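You operate a simulated robot arm through the tools that you are given. There is no shell and no other tool.

You are at the controls of a simulated robot arm. One attempt, no reset.

## Task
Find the bruised apple on the rollers and throw it in the pail.
Fine: roll the three round with the knob; shut the lid again; the sound two stay on the rollers. Other fruit stays put. At the grading table.

Only the result counts: the job must be done as asked and must still hold three seconds after the hand-in. Knocking over, shifting, dropping, spilling or breaking anything else fails it. Lids that push on must go on centred and level and be pressed home; caps that screw on are set level and turned clockwise until they are tight.

## Robot
A 7-joint arm with a two-finger parallel gripper, fixed in place. Base frame: the origin is at the foot of the arm, x ahead of it, y to its left, z up. Lengths are in m, angles in degrees, forces in N, time in s.
Its first joint turns from -166.0 to 166.0 degrees. Payload 4.4 kg.
The TCP is the grasp point between the finger pads, 0.023 m short of the fingertips. In the tool frame z runs along the fingers and y along their closing line. The gripper opens to 0.094 m. The fingers are 0.038 m wide and 0.01 m thick; the gripper's body (0.054 by 0.096 m) begins 0.039 m behind the TCP.
Orientation is that of the tool frame in the base frame, as a unit quaternion [x, y, z, w]. With the fingers straight down and closing along the base's y, the tool's x points along the base's -x, its y along +y and its z along -z.

## Interface
- The arm moves only by the tool apply_moves. Its arguments are lists of equal length, an entry for each row: "linear": the shift along the base's x, y, z in m, a list of three; "turn": the turn, a rotation vector about the base's x, y, z in degrees, a list of three; "hand": the closure, from 0 (fully open) to 1 (shut). In form: {"linear": [[x, y, z], ...], "turn": [[rx, ry, rz], ...], "hand": [hand, ...]}. A call has 1 to 20 rows; each row shifts and turns the commanded pose from where the row before left it. Each row takes 0.2 s and may step no farther than 0.05 m and 8.6 degrees from the row before; otherwise, or with a gripper value out of range, the whole call is refused. A pose out of reach is approached as far as the arm can. The call stops where the force on the tool passes 90 N (or 10 N more than at its start, if that is more) or the arm is blocked; 0.2 s more then pass. The fingers move at their own pace (about 0.072 m/s each) and stop on an object; they squeeze with about 21 N. The grip force told is the motor's: it shows also when the fingers shut on nothing. Time passes only in rows, and 0.2 s behind the last, so rows that do not move let the fingers close. The reply holds the time, the measured pose of the TCP, the force on the tool along the base axes, the opening and the grip force, in the units named above and with some noise, with the torque about the TCP (base axes, N m) and any sound that the robot's microphone picked up.
- Cameras (640 x 400 px; columns grow to the right, rows downward): "scene" is fixed at [0.0469, -0.4902, 1.443]; the picture's right is [-0.95, 0.31, 0.00], its down [0.31, 0.93, -0.18] and it looks along [-0.06, -0.18, -0.98] (base axes); focal length 214 px, centre (320, 200). "wrist" rides on the gripper at [0.086, 0.016, -0.075] in the tool frame; the picture's right is [-0.18, 0.98, 0.00], its down [-0.58, -0.11, -0.81] and it looks along [-0.79, -0.15, 0.59] (tool axes); focal length 243 px, centre (320, 200). There is no depth. A picture from a camera that has moved, and an enlarged one, comes with that camera's place and axes in the base frame and with its lens. The place of the scene camera against the robot may be out by one fixed shift of up to 0.012 m in any direction.
- snapshot(camera): a new picture of that camera. No time passes.
- close_up(camera, box): a new picture of the part [left, top, right, bottom] of that camera's present view, enlarged. No time passes.
- finish_job(): hands the job in; it is judged then, once.

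Nothing tells you positions but the pictures and the camera data. Unless the task says otherwise, let go and move clear before handing in.

The tools are called after ">>>" as a command line: name --argument value ..., lists and objects as JSON in quotes. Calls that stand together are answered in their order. apply_moves: Moves the arm, as the interface text tells. Its arguments: {"type":"object","properties":{"linear":{"type":"array","items":{"type":"array","items":{"type":"number"}}},"turn":{"type":"array","items":{"type":"array","items":{"type":"number"}}},"hand":{"type":"array","items":{"type":"number"}}},"required":["linear","turn","hand"]} The other tools are called the same way: snapshot (camera) takes a picture; close_up (camera, box) takes an enlarged picture of a part of a camera's view; finish_job () hands the job in.

At the start:

```text
clock: 0.0
tool_pos: [0.4627, 0.6149, 1.0487]
ee_rot: [0.0, 1.0, 0.0, 0.0]
wrist_force: [-0.7, -1.0, 0.5]
torque: [0.03, 0.01, -0.04]
gripper_width: 0.0939
grasp_force: 0.0
```

scene: 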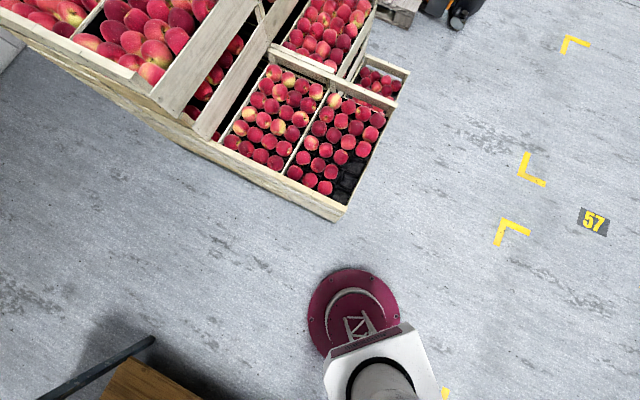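
wrist: 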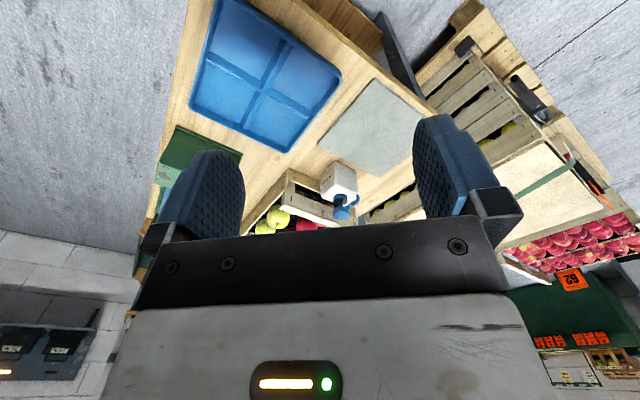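

I see that the scene camera mostly shows the floor and the arm's foot. The grading table seems to lie to the arm's left and ahead, under the tool. I'll look closer with the wrist camera first.

>>> snapshot --camera "wrist"

>>> close_up --camera "wrist" --box '[130, 0, 450, 240]'

>>> close_up --camera "scene" --box '[0, 250, 240, 400]'

```text
taken
camera wrist: at [0.3755, 0.6305, 1.123], right [0.18, 0.98, 0.0], down [0.58, -0.11, 0.81], along [0.79, -0.15, -0.59], focal length 243 px, centre (320, 200)
```

wrist: 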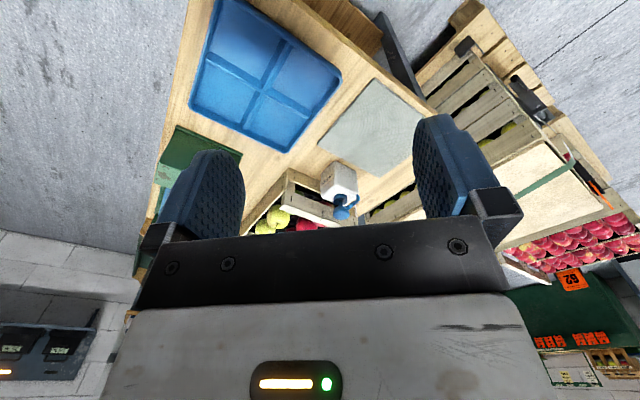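

```text
1.67 times, centred on (290, 120) of wrist
camera zoom: at [0.3755, 0.6305, 1.123], right [0.18, 0.98, 0.0], down [0.58, -0.11, 0.81], along [0.79, -0.15, -0.59], focal length 404 px, centre (370, 333)
```

zoom: 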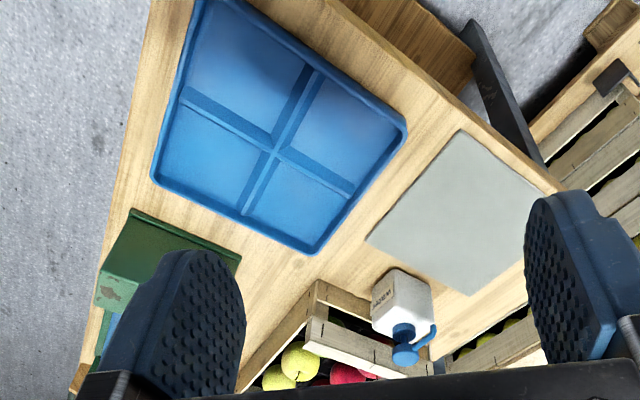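

```text
2.67 times, centred on (120, 325) of scene
camera zoom: at [0.0469, -0.4902, 1.443], right [-0.95, 0.31, 0.0], down [0.31, 0.93, -0.18], along [-0.06, -0.18, -0.98], focal length 572 px, centre (853, -133)
```

zoom: 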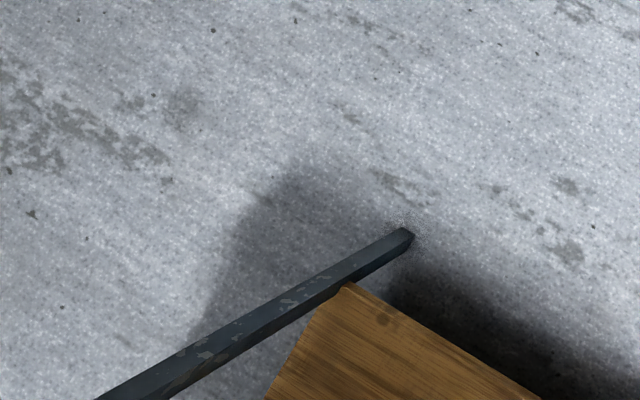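

The table lies under and beyond the gripper: a blue tray, a grey mat, a green case on the left side, crates and a white box with a blue handle. I'll tilt the hand so the camera looks more downward and get an overview.

>>> apply_moves --linear '[[0, 0, 0], [0, 0, 0], [0, 0, 0], [0, 0, 0]]' --turn '[[0, 8, 0], [0, 8, 0], [0, 8, 0], [0, 8, 0]]' --hand '[0, 0, 0, 0]'

>>> snapshot --camera "wrist"

>>> snapshot --camera "scene"

```text
clock: 1.0
tool_pos: [0.4623, 0.6151, 1.0488]
ee_rot: [0.0, 0.961, 0.001, -0.276]
wrist_force: [0.0, 0.1, 0.5]
torque: [-0.01, 0.02, 0.0]
gripper_width: 0.0939
grasp_force: 0.0
```

```text
taken
camera wrist: at [0.428, 0.6308, 1.1581], right [0.15, 0.98, -0.1], down [0.92, -0.11, 0.37], along [0.36, -0.15, -0.92], focal length 243 px, centre (320, 200)
```

wrist: 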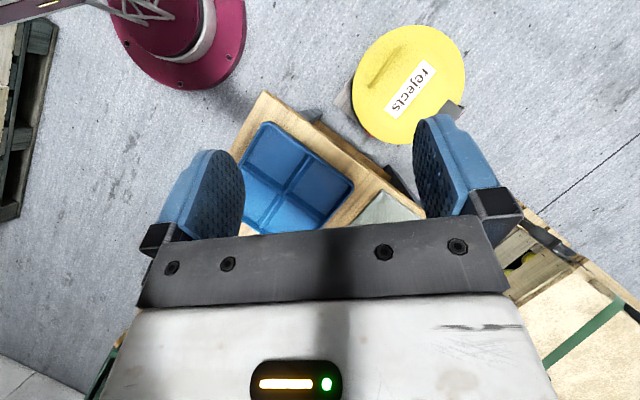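

```text
taken
```

scene: 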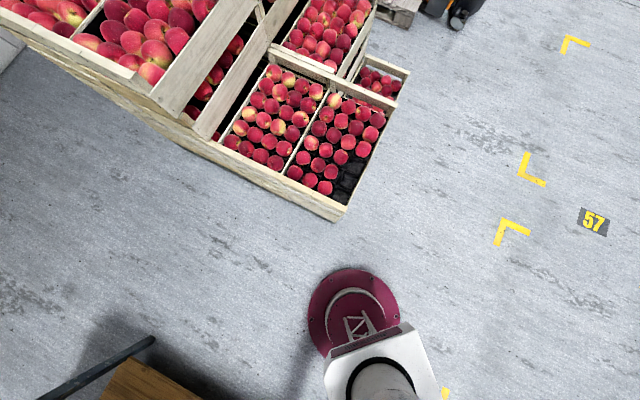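

The yellow "rejects" pail with a lid stands beside the table, near the floor. I'll tilt back half way so that the far part of the table comes into view.

>>> apply_moves --linear '[[-0.04, 0, 0], [-0.04, 0, 0], [-0.04, 0, 0]]' --turn '[[0, -5, 0], [0, -5, 0], [0, -5, 0]]' --hand '[0, 0, 0]'

>>> snapshot --camera "wrist"

>>> close_up --camera "wrist" --box '[150, 0, 470, 240]'

```text
clock: 1.8
tool_pos: [0.3413, 0.6117, 1.0492]
ee_rot: [0.0, 0.989, -0.001, -0.147]
wrist_force: [0.3, 0.5, -1.0]
torque: [-0.01, -0.01, 0.02]
gripper_width: 0.0937
grasp_force: 0.0
```

```text
taken
camera wrist: at [0.2796, 0.6275, 1.1443], right [0.18, 0.98, -0.06], down [0.79, -0.11, 0.6], along [0.58, -0.15, -0.8], focal length 243 px, centre (320, 200)
```

wrist: 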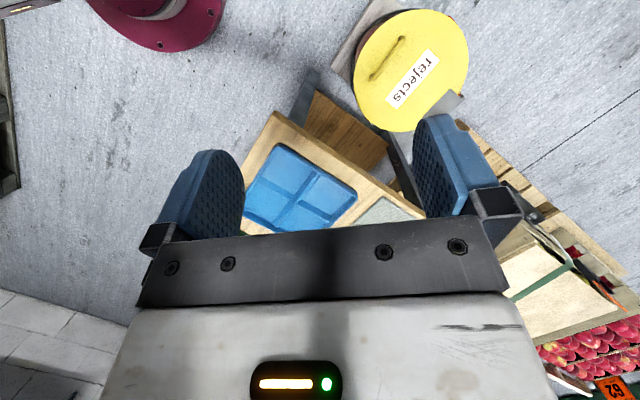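

```text
1.67 times, centred on (310, 120) of wrist
camera zoom: at [0.2796, 0.6275, 1.1443], right [0.18, 0.98, -0.06], down [0.79, -0.11, 0.6], along [0.58, -0.15, -0.8], focal length 404 px, centre (337, 333)
```

zoom: 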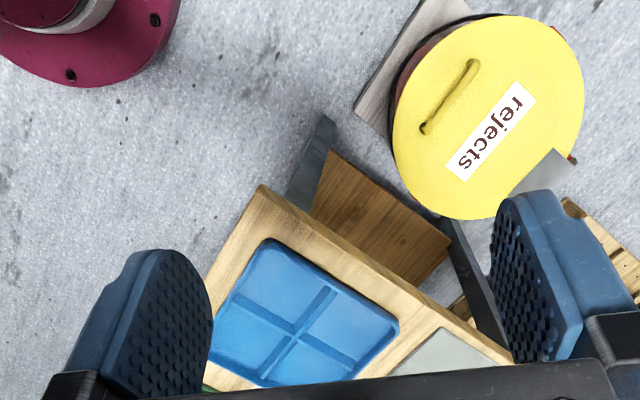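

The table top appears at about z 0.78 with the blue tray near (0.54, 0.51), and the pail lid at about (0.42, 0.79, 0.46). Next I'll tilt the camera up to see the far part of the table, where I expect the rollers.

>>> apply_moves --linear '[[0, -0.02, 0.03], [0, -0.02, 0.03], [0, -0.02, 0.03], [0, -0.02, 0.03], [0, 0, 0]]' --turn '[[0, -8, 0], [0, -8, 0], [0, -8, 0], [0, -8, 0], [0, 0, 0]]' --hand '[0, 0, 0, 0, 0]'

>>> snapshot --camera "wrist"

>>> close_up --camera "wrist" --box '[150, 0, 470, 240]'

```text
clock: 3.0
tool_pos: [0.3426, 0.5341, 1.1704]
ee_rot: [0.001, 0.991, 0.001, 0.131]
wrist_force: [-0.6, -1.2, 0.5]
torque: [0.0, 0.01, 0.01]
gripper_width: 0.0941
grasp_force: 0.0
```

```text
taken
camera wrist: at [0.24, 0.5495, 1.2197], right [0.18, 0.98, 0.05], down [0.35, -0.11, 0.93], along [0.92, -0.15, -0.36], focal length 243 px, centre (320, 200)
```

wrist: 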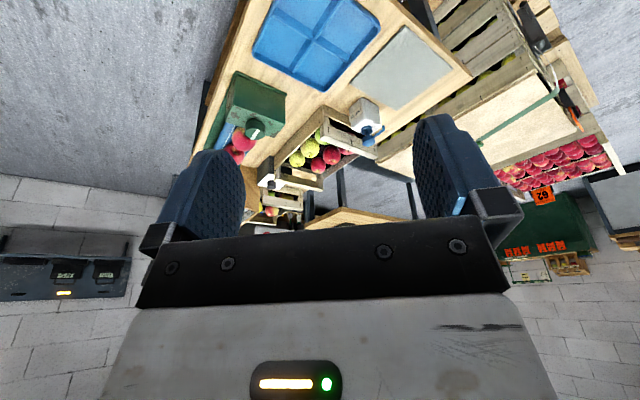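

```text
1.67 times, centred on (310, 120) of wrist
camera zoom: at [0.24, 0.5495, 1.2197], right [0.18, 0.98, 0.05], down [0.35, -0.11, 0.93], along [0.92, -0.15, -0.36], focal length 404 px, centre (337, 333)
```

zoom: 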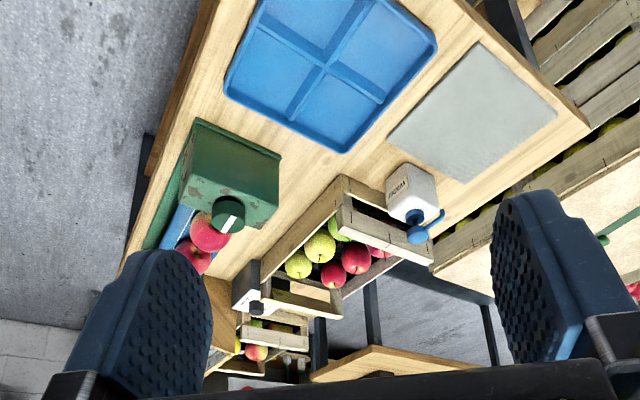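

I found the green machine with its knob (white mark) and red apples on the rollers on the right-hand (‑y) side of the table. I'll move toward ‑y to see it unobstructed.

>>> apply_moves --linear '[[0, -0.05, 0], [0, -0.05, 0], [0, -0.05, 0], [0, -0.05, 0], [0, -0.04, 0]]' --turn '[[0, 6, 0], [0, 6, 0], [0, 0, 0], [0, 0, 0], [0, 0, 0]]' --hand '[0, 0, 0, 0, 0]'

>>> snapshot --camera "wrist"

>>> close_up --camera "wrist" --box '[220, 40, 440, 240]'

```text
clock: 4.2
tool_pos: [0.3433, 0.294, 1.1692]
ee_rot: [-0.001, 1.0, 0.002, 0.029]
wrist_force: [-0.2, 0.0, -1.5]
torque: [-0.02, -0.05, -0.01]
gripper_width: 0.0942
grasp_force: 0.1
```

```text
taken
camera wrist: at [0.2533, 0.3093, 1.2391], right [0.18, 0.98, 0.01], down [0.54, -0.11, 0.84], along [0.82, -0.15, -0.55], focal length 243 px, centre (320, 200)
```

wrist: 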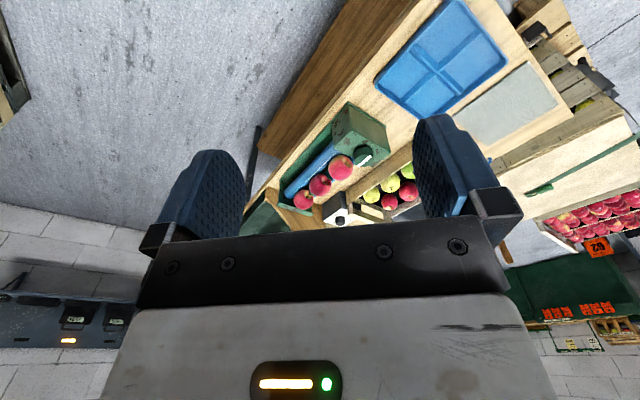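

```text
2.00 times, centred on (330, 140) of wrist
camera zoom: at [0.2533, 0.3093, 1.2391], right [0.18, 0.98, 0.01], down [0.54, -0.11, 0.84], along [0.82, -0.15, -0.55], focal length 485 px, centre (300, 320)
```

zoom: 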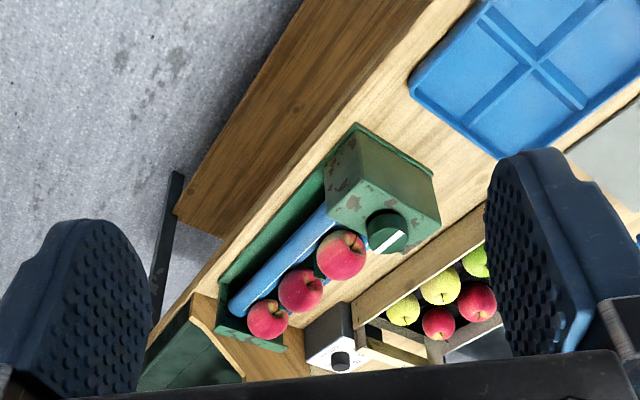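

The three apples sit on blue rollers running diagonally away from the green gearbox; the knob is around (0.67, 0.34, 0.85). I'll come closer to judge the knob's axis and the apples' faces.

>>> apply_moves --linear '[[0.04, -0.011, -0.03], [0.04, -0.011, -0.03], [0.04, -0.011, -0.03], [0.037, -0.011, -0.029], [0, 0, 0]]' --turn '[[0, 4, 0], [0, 4, 0], [0, 4, 0], [0, 0, 0], [0, 0, 0]]' --hand '[0, 0, 0, 0, 0]'

>>> snapshot --camera "wrist"

>>> close_up --camera "wrist" --box '[230, 60, 430, 240]'

```text
refused: row 1 steps farther than a row can; nothing moved
```

```text
taken
camera wrist: at [0.2533, 0.3093, 1.2391], right [0.18, 0.98, 0.01], down [0.54, -0.11, 0.84], along [0.82, -0.15, -0.55], focal length 243 px, centre (320, 200)
```

wrist: 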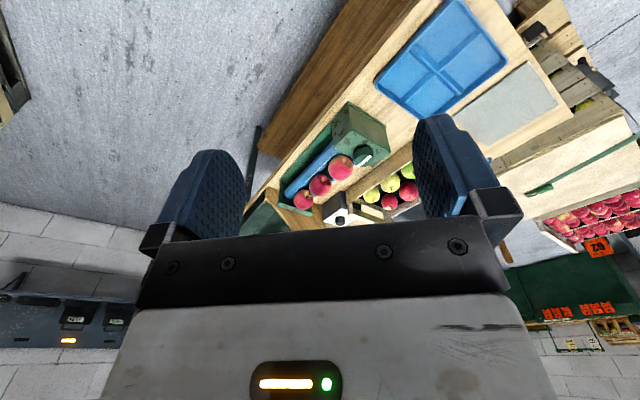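

```text
2.22 times, centred on (330, 150) of wrist
camera zoom: at [0.2533, 0.3093, 1.2391], right [0.18, 0.98, 0.01], down [0.54, -0.11, 0.84], along [0.82, -0.15, -0.55], focal length 539 px, centre (298, 311)
```

zoom: 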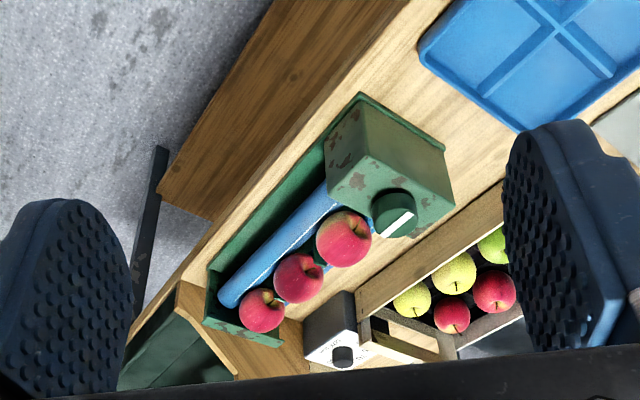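

The rows were a hair too long; I'll repeat the approach in smaller steps.

>>> apply_moves --linear '[[0.032, -0.009, -0.024], [0.032, -0.009, -0.024], [0.032, -0.009, -0.024], [0.032, -0.009, -0.024], [0.029, -0.008, -0.023], [0, 0, 0]]' --turn '[[0, 4, 0], [0, 4, 0], [0, 4, 0], [0, 0, 0], [0, 0, 0], [0, 0, 0]]' --hand '[0, 0, 0, 0, 0, 0]'

>>> snapshot --camera "wrist"

>>> close_up --camera "wrist" --box '[230, 60, 430, 240]'

```text
clock: 5.0
tool_pos: [0.3864, 0.2515, 1.2093]
ee_rot: [-0.011, 0.998, 0.058, 0.026]
wrist_force: [0.6, 0.1, 0.1]
torque: [0.0, -0.03, -0.04]
gripper_width: 0.094
grasp_force: 0.0
stopped in row 3: the arm was blocked; the commanded pose is now the measured one
```

```text
taken
camera wrist: at [0.2966, 0.2569, 1.2812], right [0.16, 0.98, 0.12], down [0.54, -0.19, 0.82], along [0.83, -0.06, -0.56], focal length 243 px, centre (320, 200)
```

wrist: 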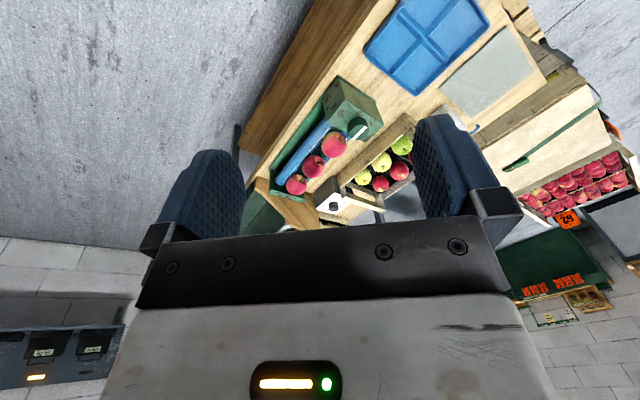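

```text
2.22 times, centred on (330, 150) of wrist
camera zoom: at [0.2966, 0.2569, 1.2812], right [0.16, 0.98, 0.12], down [0.54, -0.19, 0.82], along [0.83, -0.06, -0.56], focal length 539 px, centre (298, 311)
```

zoom: 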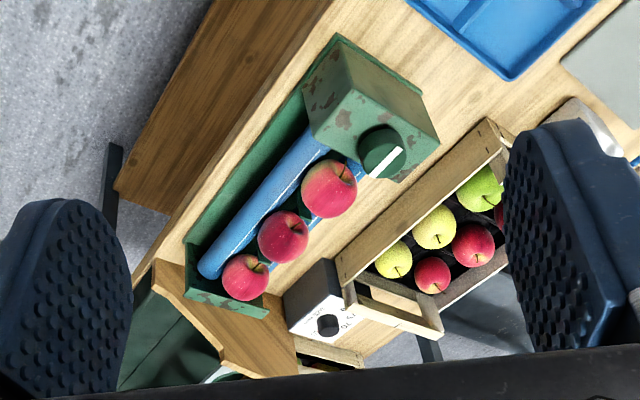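

The arm was blocked by its own posture (no contact force) and the hand rolled slightly. I'll straighten the hand and move outward first, then down.

>>> apply_moves --linear '[[0.04, 0.01, 0], [0.04, 0.01, 0], [0.04, 0, 0]]' --turn '[[-3.4, 0, 0], [-3.3, 0, 0], [0, 0, 0]]' --hand '[0, 0, 0]'

```text
clock: 5.7
tool_pos: [0.4329, 0.2438, 1.3166]
ee_rot: [-0.017, 0.992, 0.05, 0.112]
wrist_force: [0.1, -0.7, 0.4]
torque: [-0.01, 0.0, 0.01]
gripper_width: 0.0943
grasp_force: 0.0
stopped in row 3: the arm was blocked; the commanded pose is now the measured one
```

The hand drifted upward, so the arm is near the edge of its posture range up here. I'll descend and check that it follows.

>>> apply_moves --linear '[[0, 0, -0.03], [0, 0, -0.03]]' --turn '[[0, 0, 0], [0, 0, 0]]' --hand '[0, 0, 0]'

```text
refused: the lists must be of equal length
```

>>> apply_moves --linear '[[0, 0, -0.03], [0, 0, -0.03]]' --turn '[[0, 0, 0], [0, 0, 0]]' --hand '[0, 0]'

>>> snapshot --camera "scene"

```text
clock: 6.3
tool_pos: [0.4313, 0.2424, 1.2601]
ee_rot: [-0.017, 0.992, 0.051, 0.115]
wrist_force: [-0.1, -0.4, 1.5]
torque: [0.0, 0.02, -0.01]
gripper_width: 0.0941
grasp_force: 0.0
```

```text
taken
```

scene: 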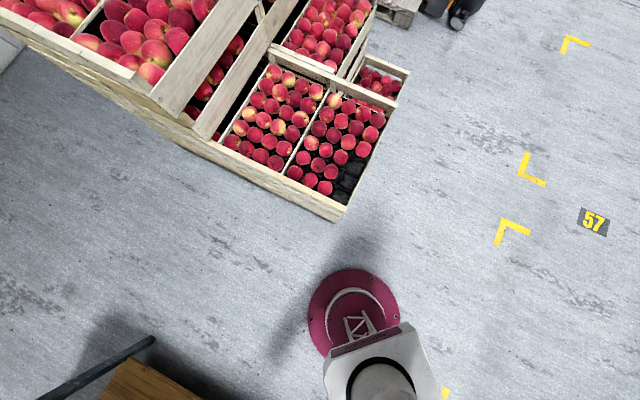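

It follows now. I'll continue down, then outward, straightening the hand gently.

>>> apply_moves --linear '[[0, 0, -0.035], [0, 0, -0.035], [0.02, 0, -0.03], [0.02, 0, -0.03], [0.02, 0, -0.03]]' --turn '[[0, 0, 0], [0, 0, 0], [-3, 3, 0], [-3, 3, 0], [0, 3, 0]]' --hand '[0, 0, 0, 0, 0]'

>>> snapshot --camera "wrist"

>>> close_up --camera "wrist" --box '[230, 60, 430, 240]'

```text
clock: 7.4
tool_pos: [0.4372, 0.2293, 1.2354]
ee_rot: [-0.022, 0.988, 0.05, 0.147]
wrist_force: [-0.9, -1.1, -0.4]
torque: [0.05, 0.0, 0.01]
gripper_width: 0.094
grasp_force: 0.0
stopped in row 5: the arm was blocked; the commanded pose is now the measured one
```

```text
taken
camera wrist: at [0.3332, 0.2344, 1.2832], right [0.12, 0.98, 0.14], down [0.33, -0.18, 0.93], along [0.94, -0.06, -0.34], focal length 243 px, centre (320, 200)
```

wrist: 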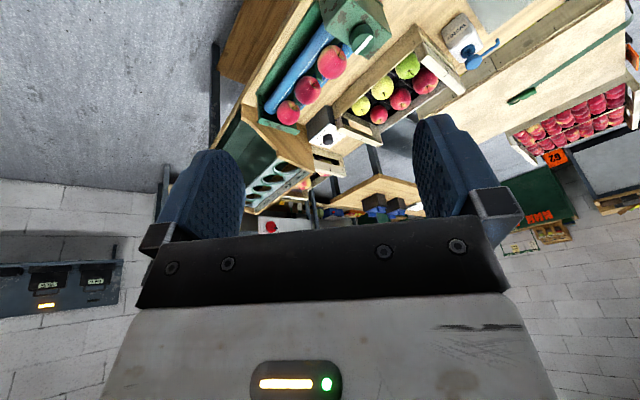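

```text
2.22 times, centred on (330, 150) of wrist
camera zoom: at [0.3332, 0.2344, 1.2832], right [0.12, 0.98, 0.14], down [0.33, -0.18, 0.93], along [0.94, -0.06, -0.34], focal length 539 px, centre (298, 311)
```

zoom: 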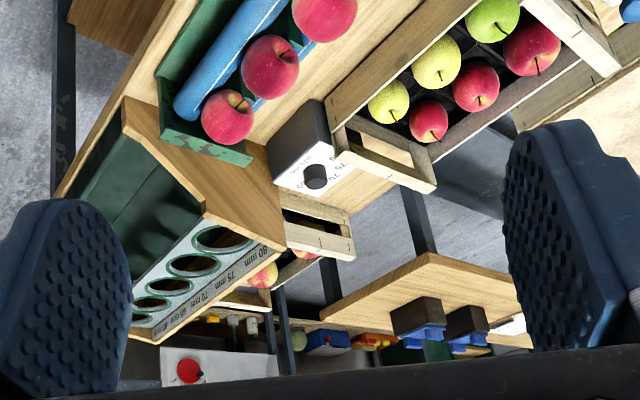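

The wrist joint limit shows up when high and close in, so I'll keep this tilt, descend and go outward, then right the hand.

>>> apply_moves --linear '[[0, 0, -0.04], [0, 0, -0.04], [0, 0, -0.04], [0, 0, -0.04], [0, 0, 0]]' --turn '[[0, 0, 0], [0, 0, 0], [0, 0, 0], [0, 0, 0], [0, 0, 0]]' --hand '[0, 0, 0, 0, 0]'

```text
clock: 8.8
tool_pos: [0.4284, 0.2312, 1.1408]
ee_rot: [-0.028, 0.976, 0.081, 0.2]
wrist_force: [1.6, -0.3, 0.2]
torque: [0.04, 0.03, -0.03]
gripper_width: 0.0937
grasp_force: 0.1
stopped in row 5: the arm was blocked; the commanded pose is now the measured one
```

Still posture-limited. I'll go outward radially toward the region where motion was free, and then approach the rollers at a larger radius.

>>> apply_moves --linear '[[0.02, 0.03, 0], [0.02, 0.03, 0], [0.02, 0.03, 0], [0.02, 0.03, 0]]' --turn '[[0, 0, 0], [0, 0, 0], [0, 0, 0], [0, 0, 0]]' --hand '[0, 0, 0, 0]'

>>> snapshot --camera "scene"

>>> snapshot --camera "wrist"

```text
clock: 9.8
tool_pos: [0.4573, 0.3094, 1.2443]
ee_rot: [-0.024, 0.954, 0.13, 0.268]
wrist_force: [-0.6, -1.1, -0.4]
torque: [-0.01, 0.03, -0.01]
gripper_width: 0.094
grasp_force: 0.0
stopped in row 4: the arm was blocked; the commanded pose is now the measured one
```

```text
taken
```

scene: 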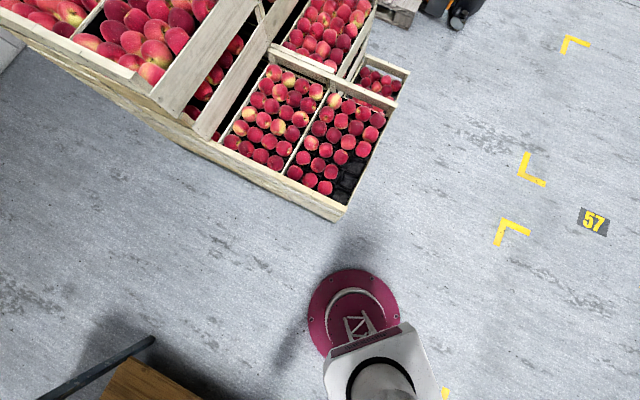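

```text
taken
camera wrist: at [0.3432, 0.3074, 1.2643], right [0.04, 0.94, 0.33], down [0.1, -0.33, 0.94], along [0.99, -0.01, -0.11], focal length 243 px, centre (320, 200)
```

wrist: 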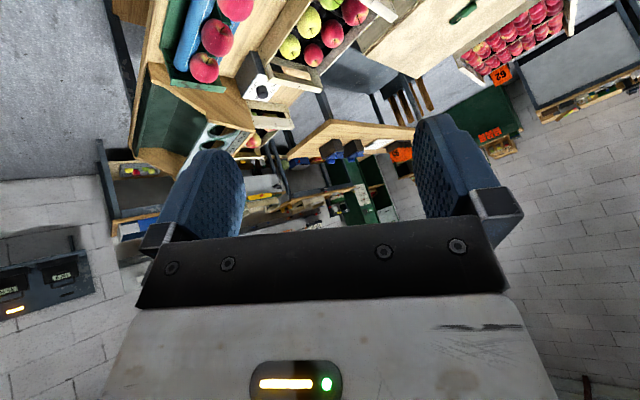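

Outward motion also drifted up and tilted the fingers outward, so a wrist joint is at its limit. I'll back off inward in small steps and test which motions are followed cleanly.

>>> apply_moves --linear '[[-0.03, 0, 0], [-0.03, 0, 0]]' --turn '[[0, 0, 0], [0, 0, 0]]' --hand '[0, 0]'

```text
clock: 10.4
tool_pos: [0.3973, 0.3091, 1.2414]
ee_rot: [-0.025, 0.955, 0.129, 0.266]
wrist_force: [-0.4, -1.4, -0.6]
torque: [0.03, 0.0, 0.0]
gripper_width: 0.0939
grasp_force: 0.1
```

That move was followed cleanly. Now I'll rotate the hand back toward vertical here.

>>> apply_moves --linear '[[0, 0, 0], [0, 0, 0]]' --turn '[[-3.7, 7.1, 0], [-3.7, 7.1, 0]]' --hand '[0, 0]'

```text
clock: 11.0
tool_pos: [0.3969, 0.3101, 1.2426]
ee_rot: [-0.025, 0.987, 0.068, 0.144]
wrist_force: [0.0, 1.2, 0.7]
torque: [0.01, -0.04, 0.06]
gripper_width: 0.0941
grasp_force: 0.0
```

Good, that works here. I'll finish righting the hand.

>>> apply_moves --linear '[[0, 0, 0], [0, 0, 0]]' --turn '[[-3.7, 7.1, 0], [-3.9, 7.5, 0]]' --hand '[0, 0]'

```text
clock: 11.8
tool_pos: [0.3839, 0.3028, 1.2761]
ee_rot: [-0.028, 0.998, 0.026, 0.04]
wrist_force: [-1.0, -1.1, 0.6]
torque: [0.07, -0.04, 0.02]
gripper_width: 0.0939
grasp_force: 0.0
stopped in row 2: the arm was blocked; the commanded pose is now the measured one
```

I'm limited when the hand is vertical up high. Let me look at the arm's column in the scene view to understand its geometry.

>>> close_up --camera "scene" --box '[260, 250, 460, 400]'

>>> snapshot --camera "wrist"

```text
2.67 times, centred on (360, 325) of scene
camera zoom: at [0.0469, -0.4902, 1.443], right [-0.95, 0.31, 0.0], down [0.31, 0.93, -0.18], along [-0.06, -0.18, -0.98], focal length 572 px, centre (213, -133)
```

zoom: 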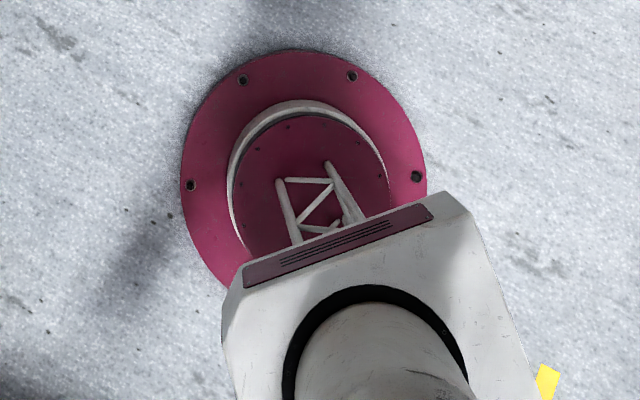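

```text
taken
camera wrist: at [0.2908, 0.3105, 1.3444], right [0.12, 0.99, 0.06], down [0.52, -0.12, 0.84], along [0.84, -0.07, -0.53], focal length 243 px, centre (320, 200)
```

wrist: 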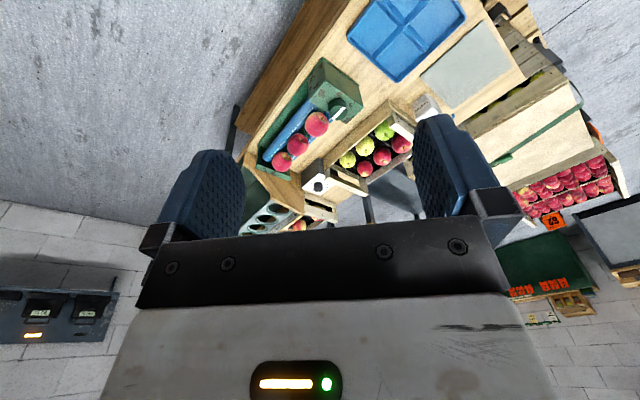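

The arm stands on a tall column, so high-and-close poses are the bad ones. I'll return along the path that worked (toward larger y), then descend at a large radius and swing back over the rollers.

>>> apply_moves --linear '[[0, 0.02, 0], [0, 0.04, 0], [0, 0.04, -0.02], [0, 0.04, -0.02], [0, 0.04, -0.02], [0, 0.04, -0.02]]' --turn '[[0, -6, 0], [0, -6, 0], [-1, 0, 0], [-1, 0, 0], [0, 0, 0], [0, 0, 0]]' --hand '[0, 0, 0, 0, 0, 0]'

```text
clock: 13.1
tool_pos: [0.3548, 0.4532, 1.3268]
ee_rot: [-0.022, 0.976, 0.087, 0.198]
wrist_force: [0.1, -0.5, 0.5]
torque: [0.03, 0.02, 0.03]
gripper_width: 0.0938
grasp_force: 0.0
stopped in row 6: the arm was blocked; the commanded pose is now the measured one
```

I suspect the elbow has swung low, folding the wrist to its limit. I'll step inward a bit and yaw the hand so the wrist camera can see the arm itself.

>>> apply_moves --linear '[[-0.02, -0.02, 0], [-0.02, -0.02, 0], [0, 0, 0], [0, 0, 0], [0, 0, 0], [0, 0, 0], [0, 0, 0], [0, 0, 0], [0, 0, 0], [0, 0, 0], [0, 0, 0]]' --turn '[[0, 0, 0], [0, 0, 0], [0, 0, -8], [0, 0, -8], [0, 0, -8], [0, 0, -8], [0, 0, -8], [0, 0, -8], [0, 0, -8], [0, 0, -8], [0, 0, 0]]' --hand '[0, 0, 0, 0, 0, 0, 0, 0, 0, 0, 0]'

>>> snapshot --camera "wrist"

```text
clock: 15.5
tool_pos: [0.314, 0.4083, 1.3346]
ee_rot: [0.501, 0.839, -0.022, 0.21]
wrist_force: [0.5, -0.4, -0.5]
torque: [-0.01, 0.0, 0.04]
gripper_width: 0.0938
grasp_force: 0.2
```

```text
taken
camera wrist: at [0.2673, 0.5075, 1.3726], right [0.91, 0.34, 0.24], down [-0.12, -0.34, 0.93], along [0.39, -0.88, -0.27], focal length 243 px, centre (320, 200)
```

wrist: 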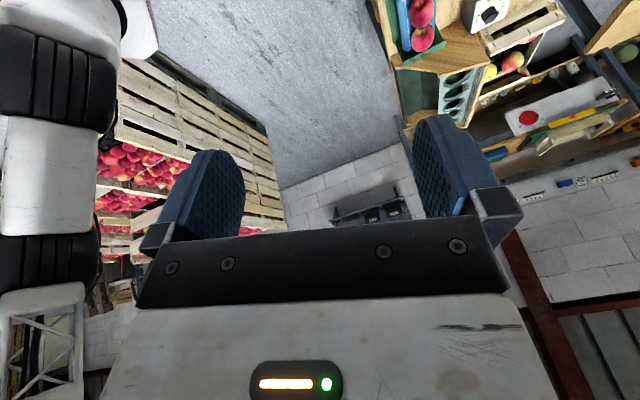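

I can see the arm's upright links on the left of the picture. I'll yaw further to see the whole arm.

>>> apply_moves --linear '[[0, 0, 0], [0, 0, 0], [0, 0, 0], [0, 0, 0], [0, 0, 0], [0, 0, 0]]' --turn '[[0, 0, -8], [0, 0, -8], [0, 0, -8], [0, 0, -8], [0, 0, -8], [0, 0, 0]]' --hand '[0, 0, 0, 0, 0, 0]'

>>> snapshot --camera "wrist"

```text
clock: 17.1
tool_pos: [0.2971, 0.3857, 1.3803]
ee_rot: [0.767, 0.617, -0.054, 0.169]
wrist_force: [-0.6, -0.6, 0.6]
torque: [0.03, -0.04, 0.04]
gripper_width: 0.094
grasp_force: 0.0
stopped in row 6: the arm was blocked; the commanded pose is now the measured one
```

```text
taken
camera wrist: at [0.3216, 0.486, 1.4277], right [0.91, -0.35, 0.24], down [-0.34, -0.26, 0.9], along [-0.25, -0.9, -0.35], focal length 243 px, centre (320, 200)
```

wrist: 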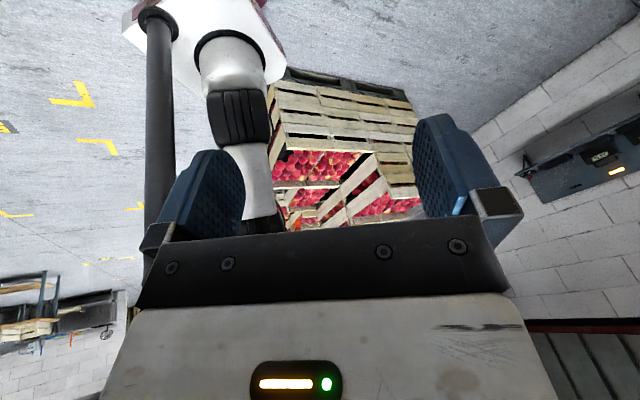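

The arm's column and a black mast beside it are visible. I'll turn back to the previous yaw and inspect the upper links at the picture's left edge.

>>> apply_moves --linear '[[0, 0, 0], [0, 0, 0], [0, 0, 0], [0, 0, 0], [0, 0, 0]]' --turn '[[0, 0, 7], [0, 0, 7], [0, 0, 7], [0, 0, 7], [0, 0, 0]]' --hand '[0, 0, 0, 0, 0]'

>>> snapshot --camera "wrist"

>>> close_up --camera "wrist" --box '[0, 0, 220, 400]'

```text
clock: 18.3
tool_pos: [0.2969, 0.3861, 1.3757]
ee_rot: [0.593, 0.785, -0.014, 0.178]
wrist_force: [0.4, -0.2, 0.0]
torque: [0.0, 0.0, 0.01]
gripper_width: 0.0938
grasp_force: 0.1
```

```text
taken
camera wrist: at [0.272, 0.4886, 1.4238], right [0.96, 0.12, 0.24], down [-0.18, -0.38, 0.91], along [0.2, -0.92, -0.35], focal length 243 px, centre (320, 200)
```

wrist: 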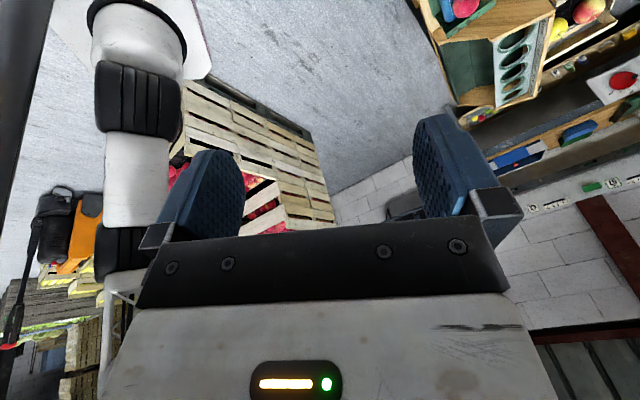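

```text
1.00 times, centred on (110, 200) of wrist (not enlarged: the box is as wide or as high as the picture)
camera zoom: at [0.272, 0.4886, 1.4238], right [0.96, 0.12, 0.24], down [-0.18, -0.38, 0.91], along [0.2, -0.92, -0.35], focal length 243 px, centre (530, 200)
```

zoom: 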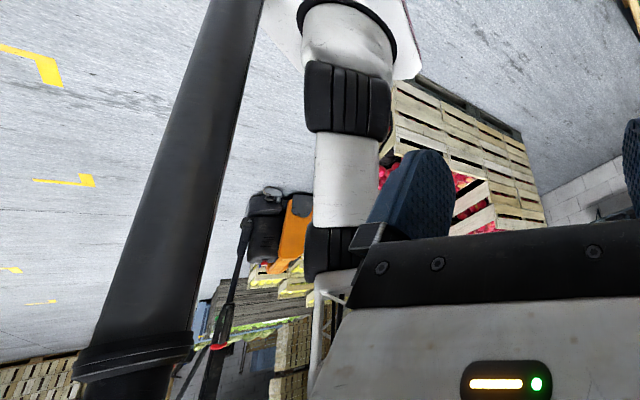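

The narrow close-up came back padded to a wider picture, which helps me see the arm beside the mast. I'll check a couple more such views for orientation.

>>> close_up --camera "scene" --box '[0, 380, 640, 400]'

>>> close_up --camera "wrist" --box '[0, 0, 20, 400]'

```text
1.00 times, centred on (320, 390) of scene (not enlarged: the box is as wide or as high as the picture)
camera zoom: at [0.0469, -0.4902, 1.443], right [-0.95, 0.31, 0.0], down [0.31, 0.93, -0.18], along [-0.06, -0.18, -0.98], focal length 214 px, centre (320, 10)
```

zoom: 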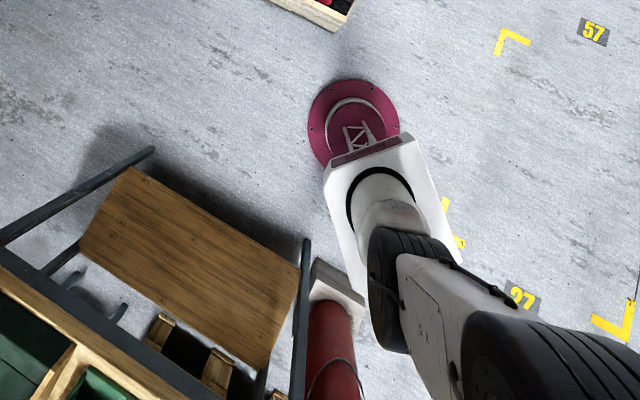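

```text
1.00 times, centred on (10, 200) of wrist (not enlarged: the box is as wide or as high as the picture)
camera zoom: at [0.272, 0.4886, 1.4238], right [0.96, 0.12, 0.24], down [-0.18, -0.38, 0.91], along [0.2, -0.92, -0.35], focal length 243 px, centre (630, 200)
```

zoom: 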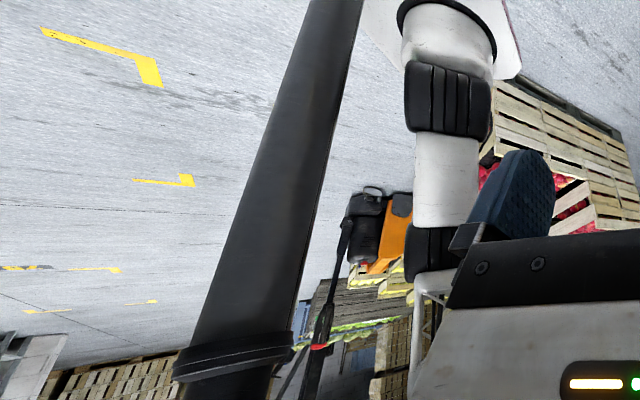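

I'd like to learn which motions are followed from here; I'll restore the hand's yaw first in place.

>>> apply_moves --linear '[[0, 0, 0], [0, 0, 0], [0, 0, 0], [0, 0, 0], [0, 0, 0], [0, 0, 0], [0, 0, 0], [0, 0, 0], [0, 0, 0], [0, 0, 0]]' --turn '[[0, 0, 8], [0, 0, 8], [0, 0, 8], [0, 0, 8], [0, 0, 8], [0, 0, 8], [0, 0, 8], [0, 0, 8], [0, 0, 8], [0, 0, 2]]' --hand '[0, 0, 0, 0, 0, 0, 0, 0, 0, 0]'

```text
clock: 20.5
tool_pos: [0.2981, 0.3852, 1.3773]
ee_rot: [0.001, 0.984, 0.096, 0.15]
wrist_force: [0.1, -0.2, 0.2]
torque: [-0.03, -0.01, 0.01]
gripper_width: 0.0938
grasp_force: 0.0
```

Now straight down in small steps.

>>> apply_moves --linear '[[0, 0, -0.04], [0, 0, -0.04], [0, 0, -0.04]]' --turn '[[0, 0, 0], [0, 0, 0], [0, 0, 0]]' --hand '[0, 0, 0]'

>>> close_up --camera "scene" --box '[0, 380, 640, 400]'

```text
clock: 21.3
tool_pos: [0.297, 0.3859, 1.2606]
ee_rot: [0.002, 0.984, 0.096, 0.151]
wrist_force: [-0.6, -0.2, 0.3]
torque: [-0.02, 0.01, 0.0]
gripper_width: 0.094
grasp_force: 0.0
```

```text
1.00 times, centred on (320, 390) of scene (not enlarged: the box is as wide or as high as the picture)
camera zoom: at [0.0469, -0.4902, 1.443], right [-0.95, 0.31, 0.0], down [0.31, 0.93, -0.18], along [-0.06, -0.18, -0.98], focal length 214 px, centre (320, 10)
```

zoom: 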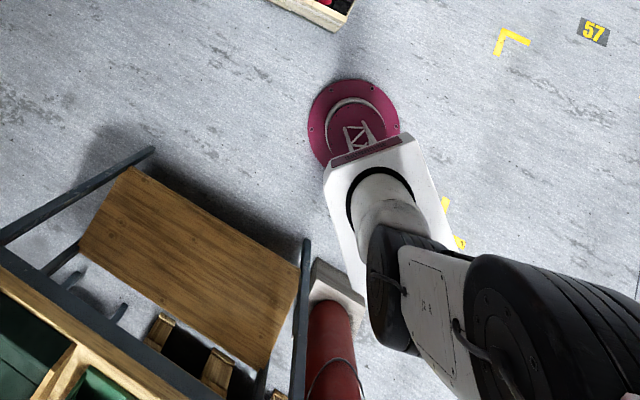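

Clean. I'll continue down and check the posture again.

>>> apply_moves --linear '[[0, 0, -0.04], [0, 0, -0.04], [0, 0, -0.04]]' --turn '[[0, 0, 0], [0, 0, 0], [0, 0, 0]]' --hand '[0, 0, 0]'

>>> close_up --camera "scene" --box '[0, 380, 640, 400]'

```text
clock: 22.1
tool_pos: [0.2978, 0.3833, 1.1369]
ee_rot: [0.001, 0.984, 0.096, 0.151]
wrist_force: [1.0, -1.0, 0.5]
torque: [0.0, -0.04, 0.03]
gripper_width: 0.0939
grasp_force: 0.0
```

```text
1.00 times, centred on (320, 390) of scene (not enlarged: the box is as wide or as high as the picture)
camera zoom: at [0.0469, -0.4902, 1.443], right [-0.95, 0.31, 0.0], down [0.31, 0.93, -0.18], along [-0.06, -0.18, -0.98], focal length 214 px, centre (320, 10)
```

zoom: 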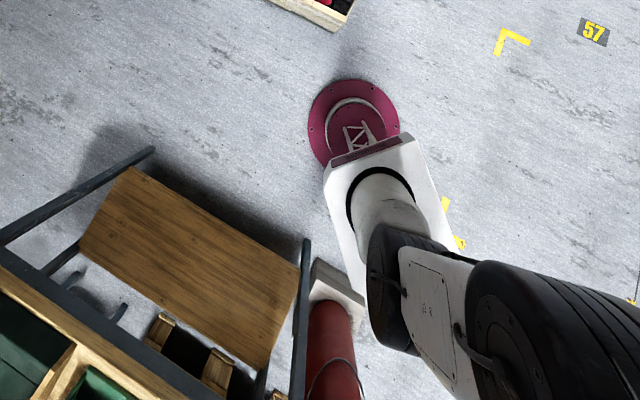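

Free motion at this height. I'll straighten the hand here.

>>> apply_moves --linear '[[0, 0, 0], [0, 0, 0]]' --turn '[[-4.3, 6.7, 0], [-4.3, 6.7, 0]]' --hand '[0, 0]'

>>> close_up --camera "scene" --box '[0, 380, 640, 400]'

```text
clock: 22.7
tool_pos: [0.295, 0.3839, 1.15]
ee_rot: [0.0, 0.999, 0.03, 0.04]
wrist_force: [-0.4, 0.0, 0.1]
torque: [0.03, -0.01, -0.01]
gripper_width: 0.0938
grasp_force: 0.1
```

```text
1.00 times, centred on (320, 390) of scene (not enlarged: the box is as wide or as high as the picture)
camera zoom: at [0.0469, -0.4902, 1.443], right [-0.95, 0.31, 0.0], down [0.31, 0.93, -0.18], along [-0.06, -0.18, -0.98], focal length 214 px, centre (320, 10)
```

zoom: 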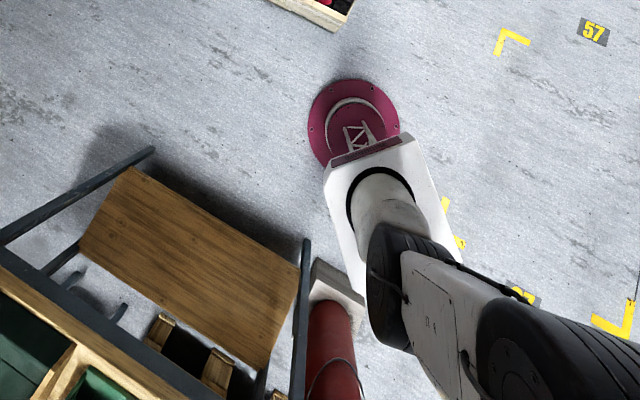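

It follows with a slight rise. I'll go lower with the hand nearly vertical to see whether the limit relaxes.

>>> apply_moves --linear '[[0, 0, -0.03], [0, 0, -0.03], [0, 0, -0.03]]' --turn '[[0, 0, 0], [0, 0, 0], [0, 0, 0]]' --hand '[0, 0, 0]'

>>> snapshot --camera "wrist"

```text
clock: 23.7
tool_pos: [0.2905, 0.382, 1.1017]
ee_rot: [0.0, 0.996, 0.065, 0.065]
wrist_force: [-0.6, 0.6, -1.3]
torque: [0.01, 0.02, 0.03]
gripper_width: 0.0939
grasp_force: 0.0
stopped in row 3: the arm was blocked; the commanded pose is now the measured one
```

```text
taken
camera wrist: at [0.1956, 0.3878, 1.1669], right [0.17, 0.97, 0.15], down [0.47, -0.22, 0.85], along [0.86, -0.08, -0.5], focal length 243 px, centre (320, 200)
```

wrist: 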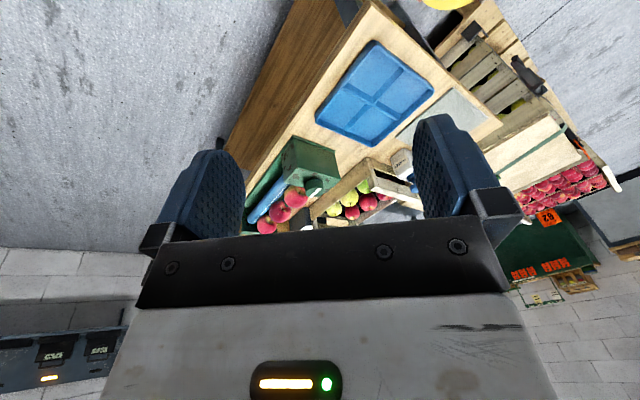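

The limit tightens as I descend here, so the arm's inner posture matters. I'll use padded close-ups at the picture's edges to see the arm and the area below.

>>> close_up --camera "wrist" --box '[0, 0, 640, 10]'

>>> close_up --camera "wrist" --box '[0, 0, 10, 400]'

>>> close_up --camera "scene" --box '[600, 0, 640, 400]'

```text
1.00 times, centred on (320, 5) of wrist (not enlarged: the box is as wide or as high as the picture)
camera zoom: at [0.1956, 0.3878, 1.1669], right [0.17, 0.97, 0.15], down [0.47, -0.22, 0.85], along [0.86, -0.08, -0.5], focal length 243 px, centre (320, 395)
```

zoom: 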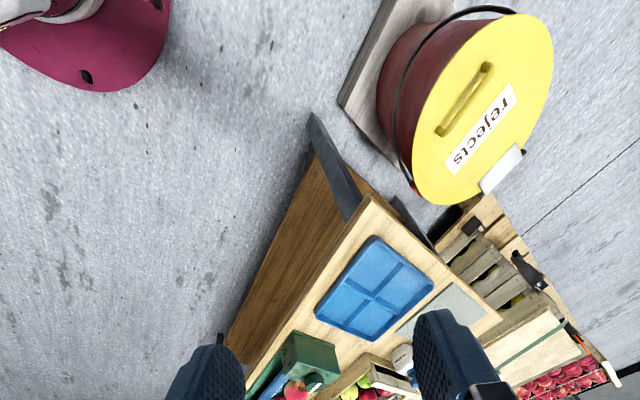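

```text
1.00 times, centred on (5, 200) of wrist (not enlarged: the box is as wide or as high as the picture)
camera zoom: at [0.1956, 0.3878, 1.1669], right [0.17, 0.97, 0.15], down [0.47, -0.22, 0.85], along [0.86, -0.08, -0.5], focal length 243 px, centre (635, 200)
```

zoom: 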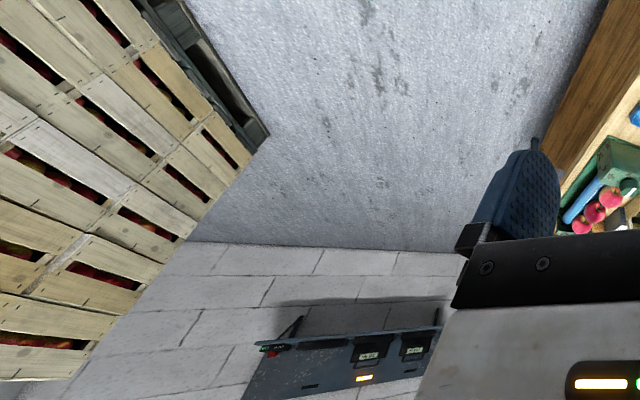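

```text
1.00 times, centred on (620, 200) of scene (not enlarged: the box is as wide or as high as the picture)
camera zoom: at [0.0469, -0.4902, 1.443], right [-0.95, 0.31, 0.0], down [0.31, 0.93, -0.18], along [-0.06, -0.18, -0.98], focal length 214 px, centre (20, 200)
```

zoom: 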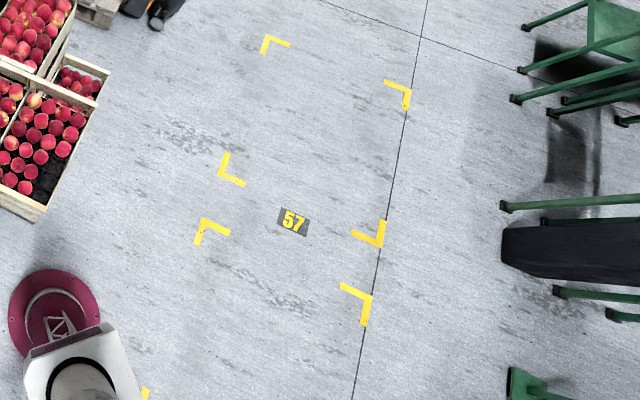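

I think some part of the arm may be pressing on an obstacle I can't see (it resists moving outward and down but not up or inward). I'll back off upward, then turn the hand about its own axis to look at the arm itself.

>>> apply_moves --linear '[[0, 0, 0.04], [0, 0, 0.03], [0, 0, 0], [0, 0, 0], [0, 0, 0], [0, 0, 0], [0, 0, 0], [0, 0, 0], [0, 0, 0], [0, 0, 0], [0, 0, 0], [0, 0, 0], [0, 0, 0], [0, 0, 0], [0, 0, 0]]' --turn '[[4, -3.5, 0], [4, -3.5, 0], [1.7, 1.9, -7.6], [1.7, 1.9, -7.6], [1.7, 1.9, -7.6], [1.7, 1.9, -7.6], [1.7, 1.9, -7.6], [1.7, 1.9, -7.6], [1.7, 1.9, -7.6], [1.7, 1.9, -7.6], [1.7, 1.9, -7.6], [1.7, 1.9, -7.6], [1.7, 1.9, -7.6], [1.7, 1.9, -7.6], [1.7, 1.9, -7.6]]' --hand '[0, 0, 0, 0, 0, 0, 0, 0, 0, 0, 0, 0, 0, 0, 0]'

>>> snapshot --camera "wrist"

>>> close_up --camera "wrist" --box '[0, 0, 10, 400]'

>>> close_up --camera "wrist" --box '[630, 0, 640, 400]'

```text
clock: 26.9
tool_pos: [0.2918, 0.3809, 1.1698]
ee_rot: [0.782, 0.604, 0.153, -0.01]
wrist_force: [-0.5, -0.7, 0.2]
torque: [-0.02, -0.04, 0.01]
gripper_width: 0.0942
grasp_force: 0.1
```

```text
taken
camera wrist: at [0.3094, 0.4432, 1.265], right [0.89, -0.44, 0.12], down [-0.42, -0.68, 0.6], along [-0.18, -0.59, -0.79], focal length 243 px, centre (320, 200)
```

wrist: 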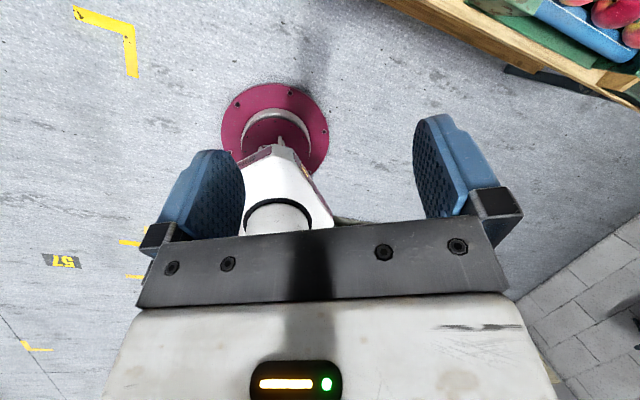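

```text
1.00 times, centred on (5, 200) of wrist (not enlarged: the box is as wide or as high as the picture)
camera zoom: at [0.3094, 0.4432, 1.265], right [0.89, -0.44, 0.12], down [-0.42, -0.68, 0.6], along [-0.18, -0.59, -0.79], focal length 243 px, centre (635, 200)
```

zoom: 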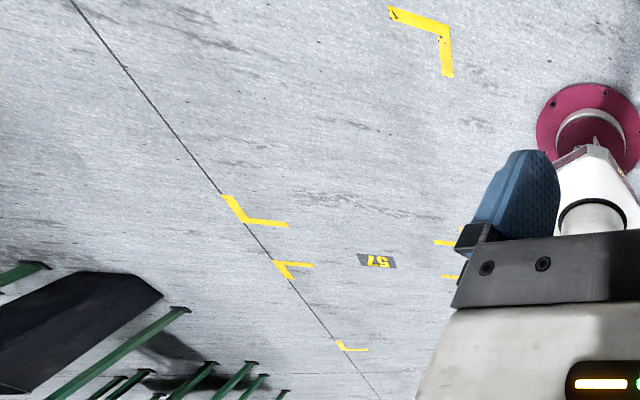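

```text
1.00 times, centred on (635, 200) of wrist (not enlarged: the box is as wide or as high as the picture)
camera zoom: at [0.3094, 0.4432, 1.265], right [0.89, -0.44, 0.12], down [-0.42, -0.68, 0.6], along [-0.18, -0.59, -0.79], focal length 243 px, centre (5, 200)
```

zoom: 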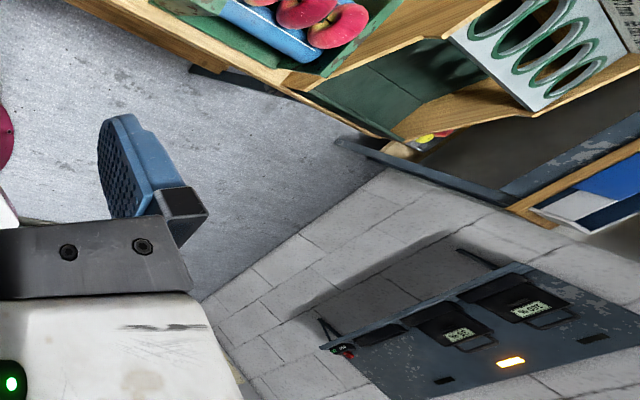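

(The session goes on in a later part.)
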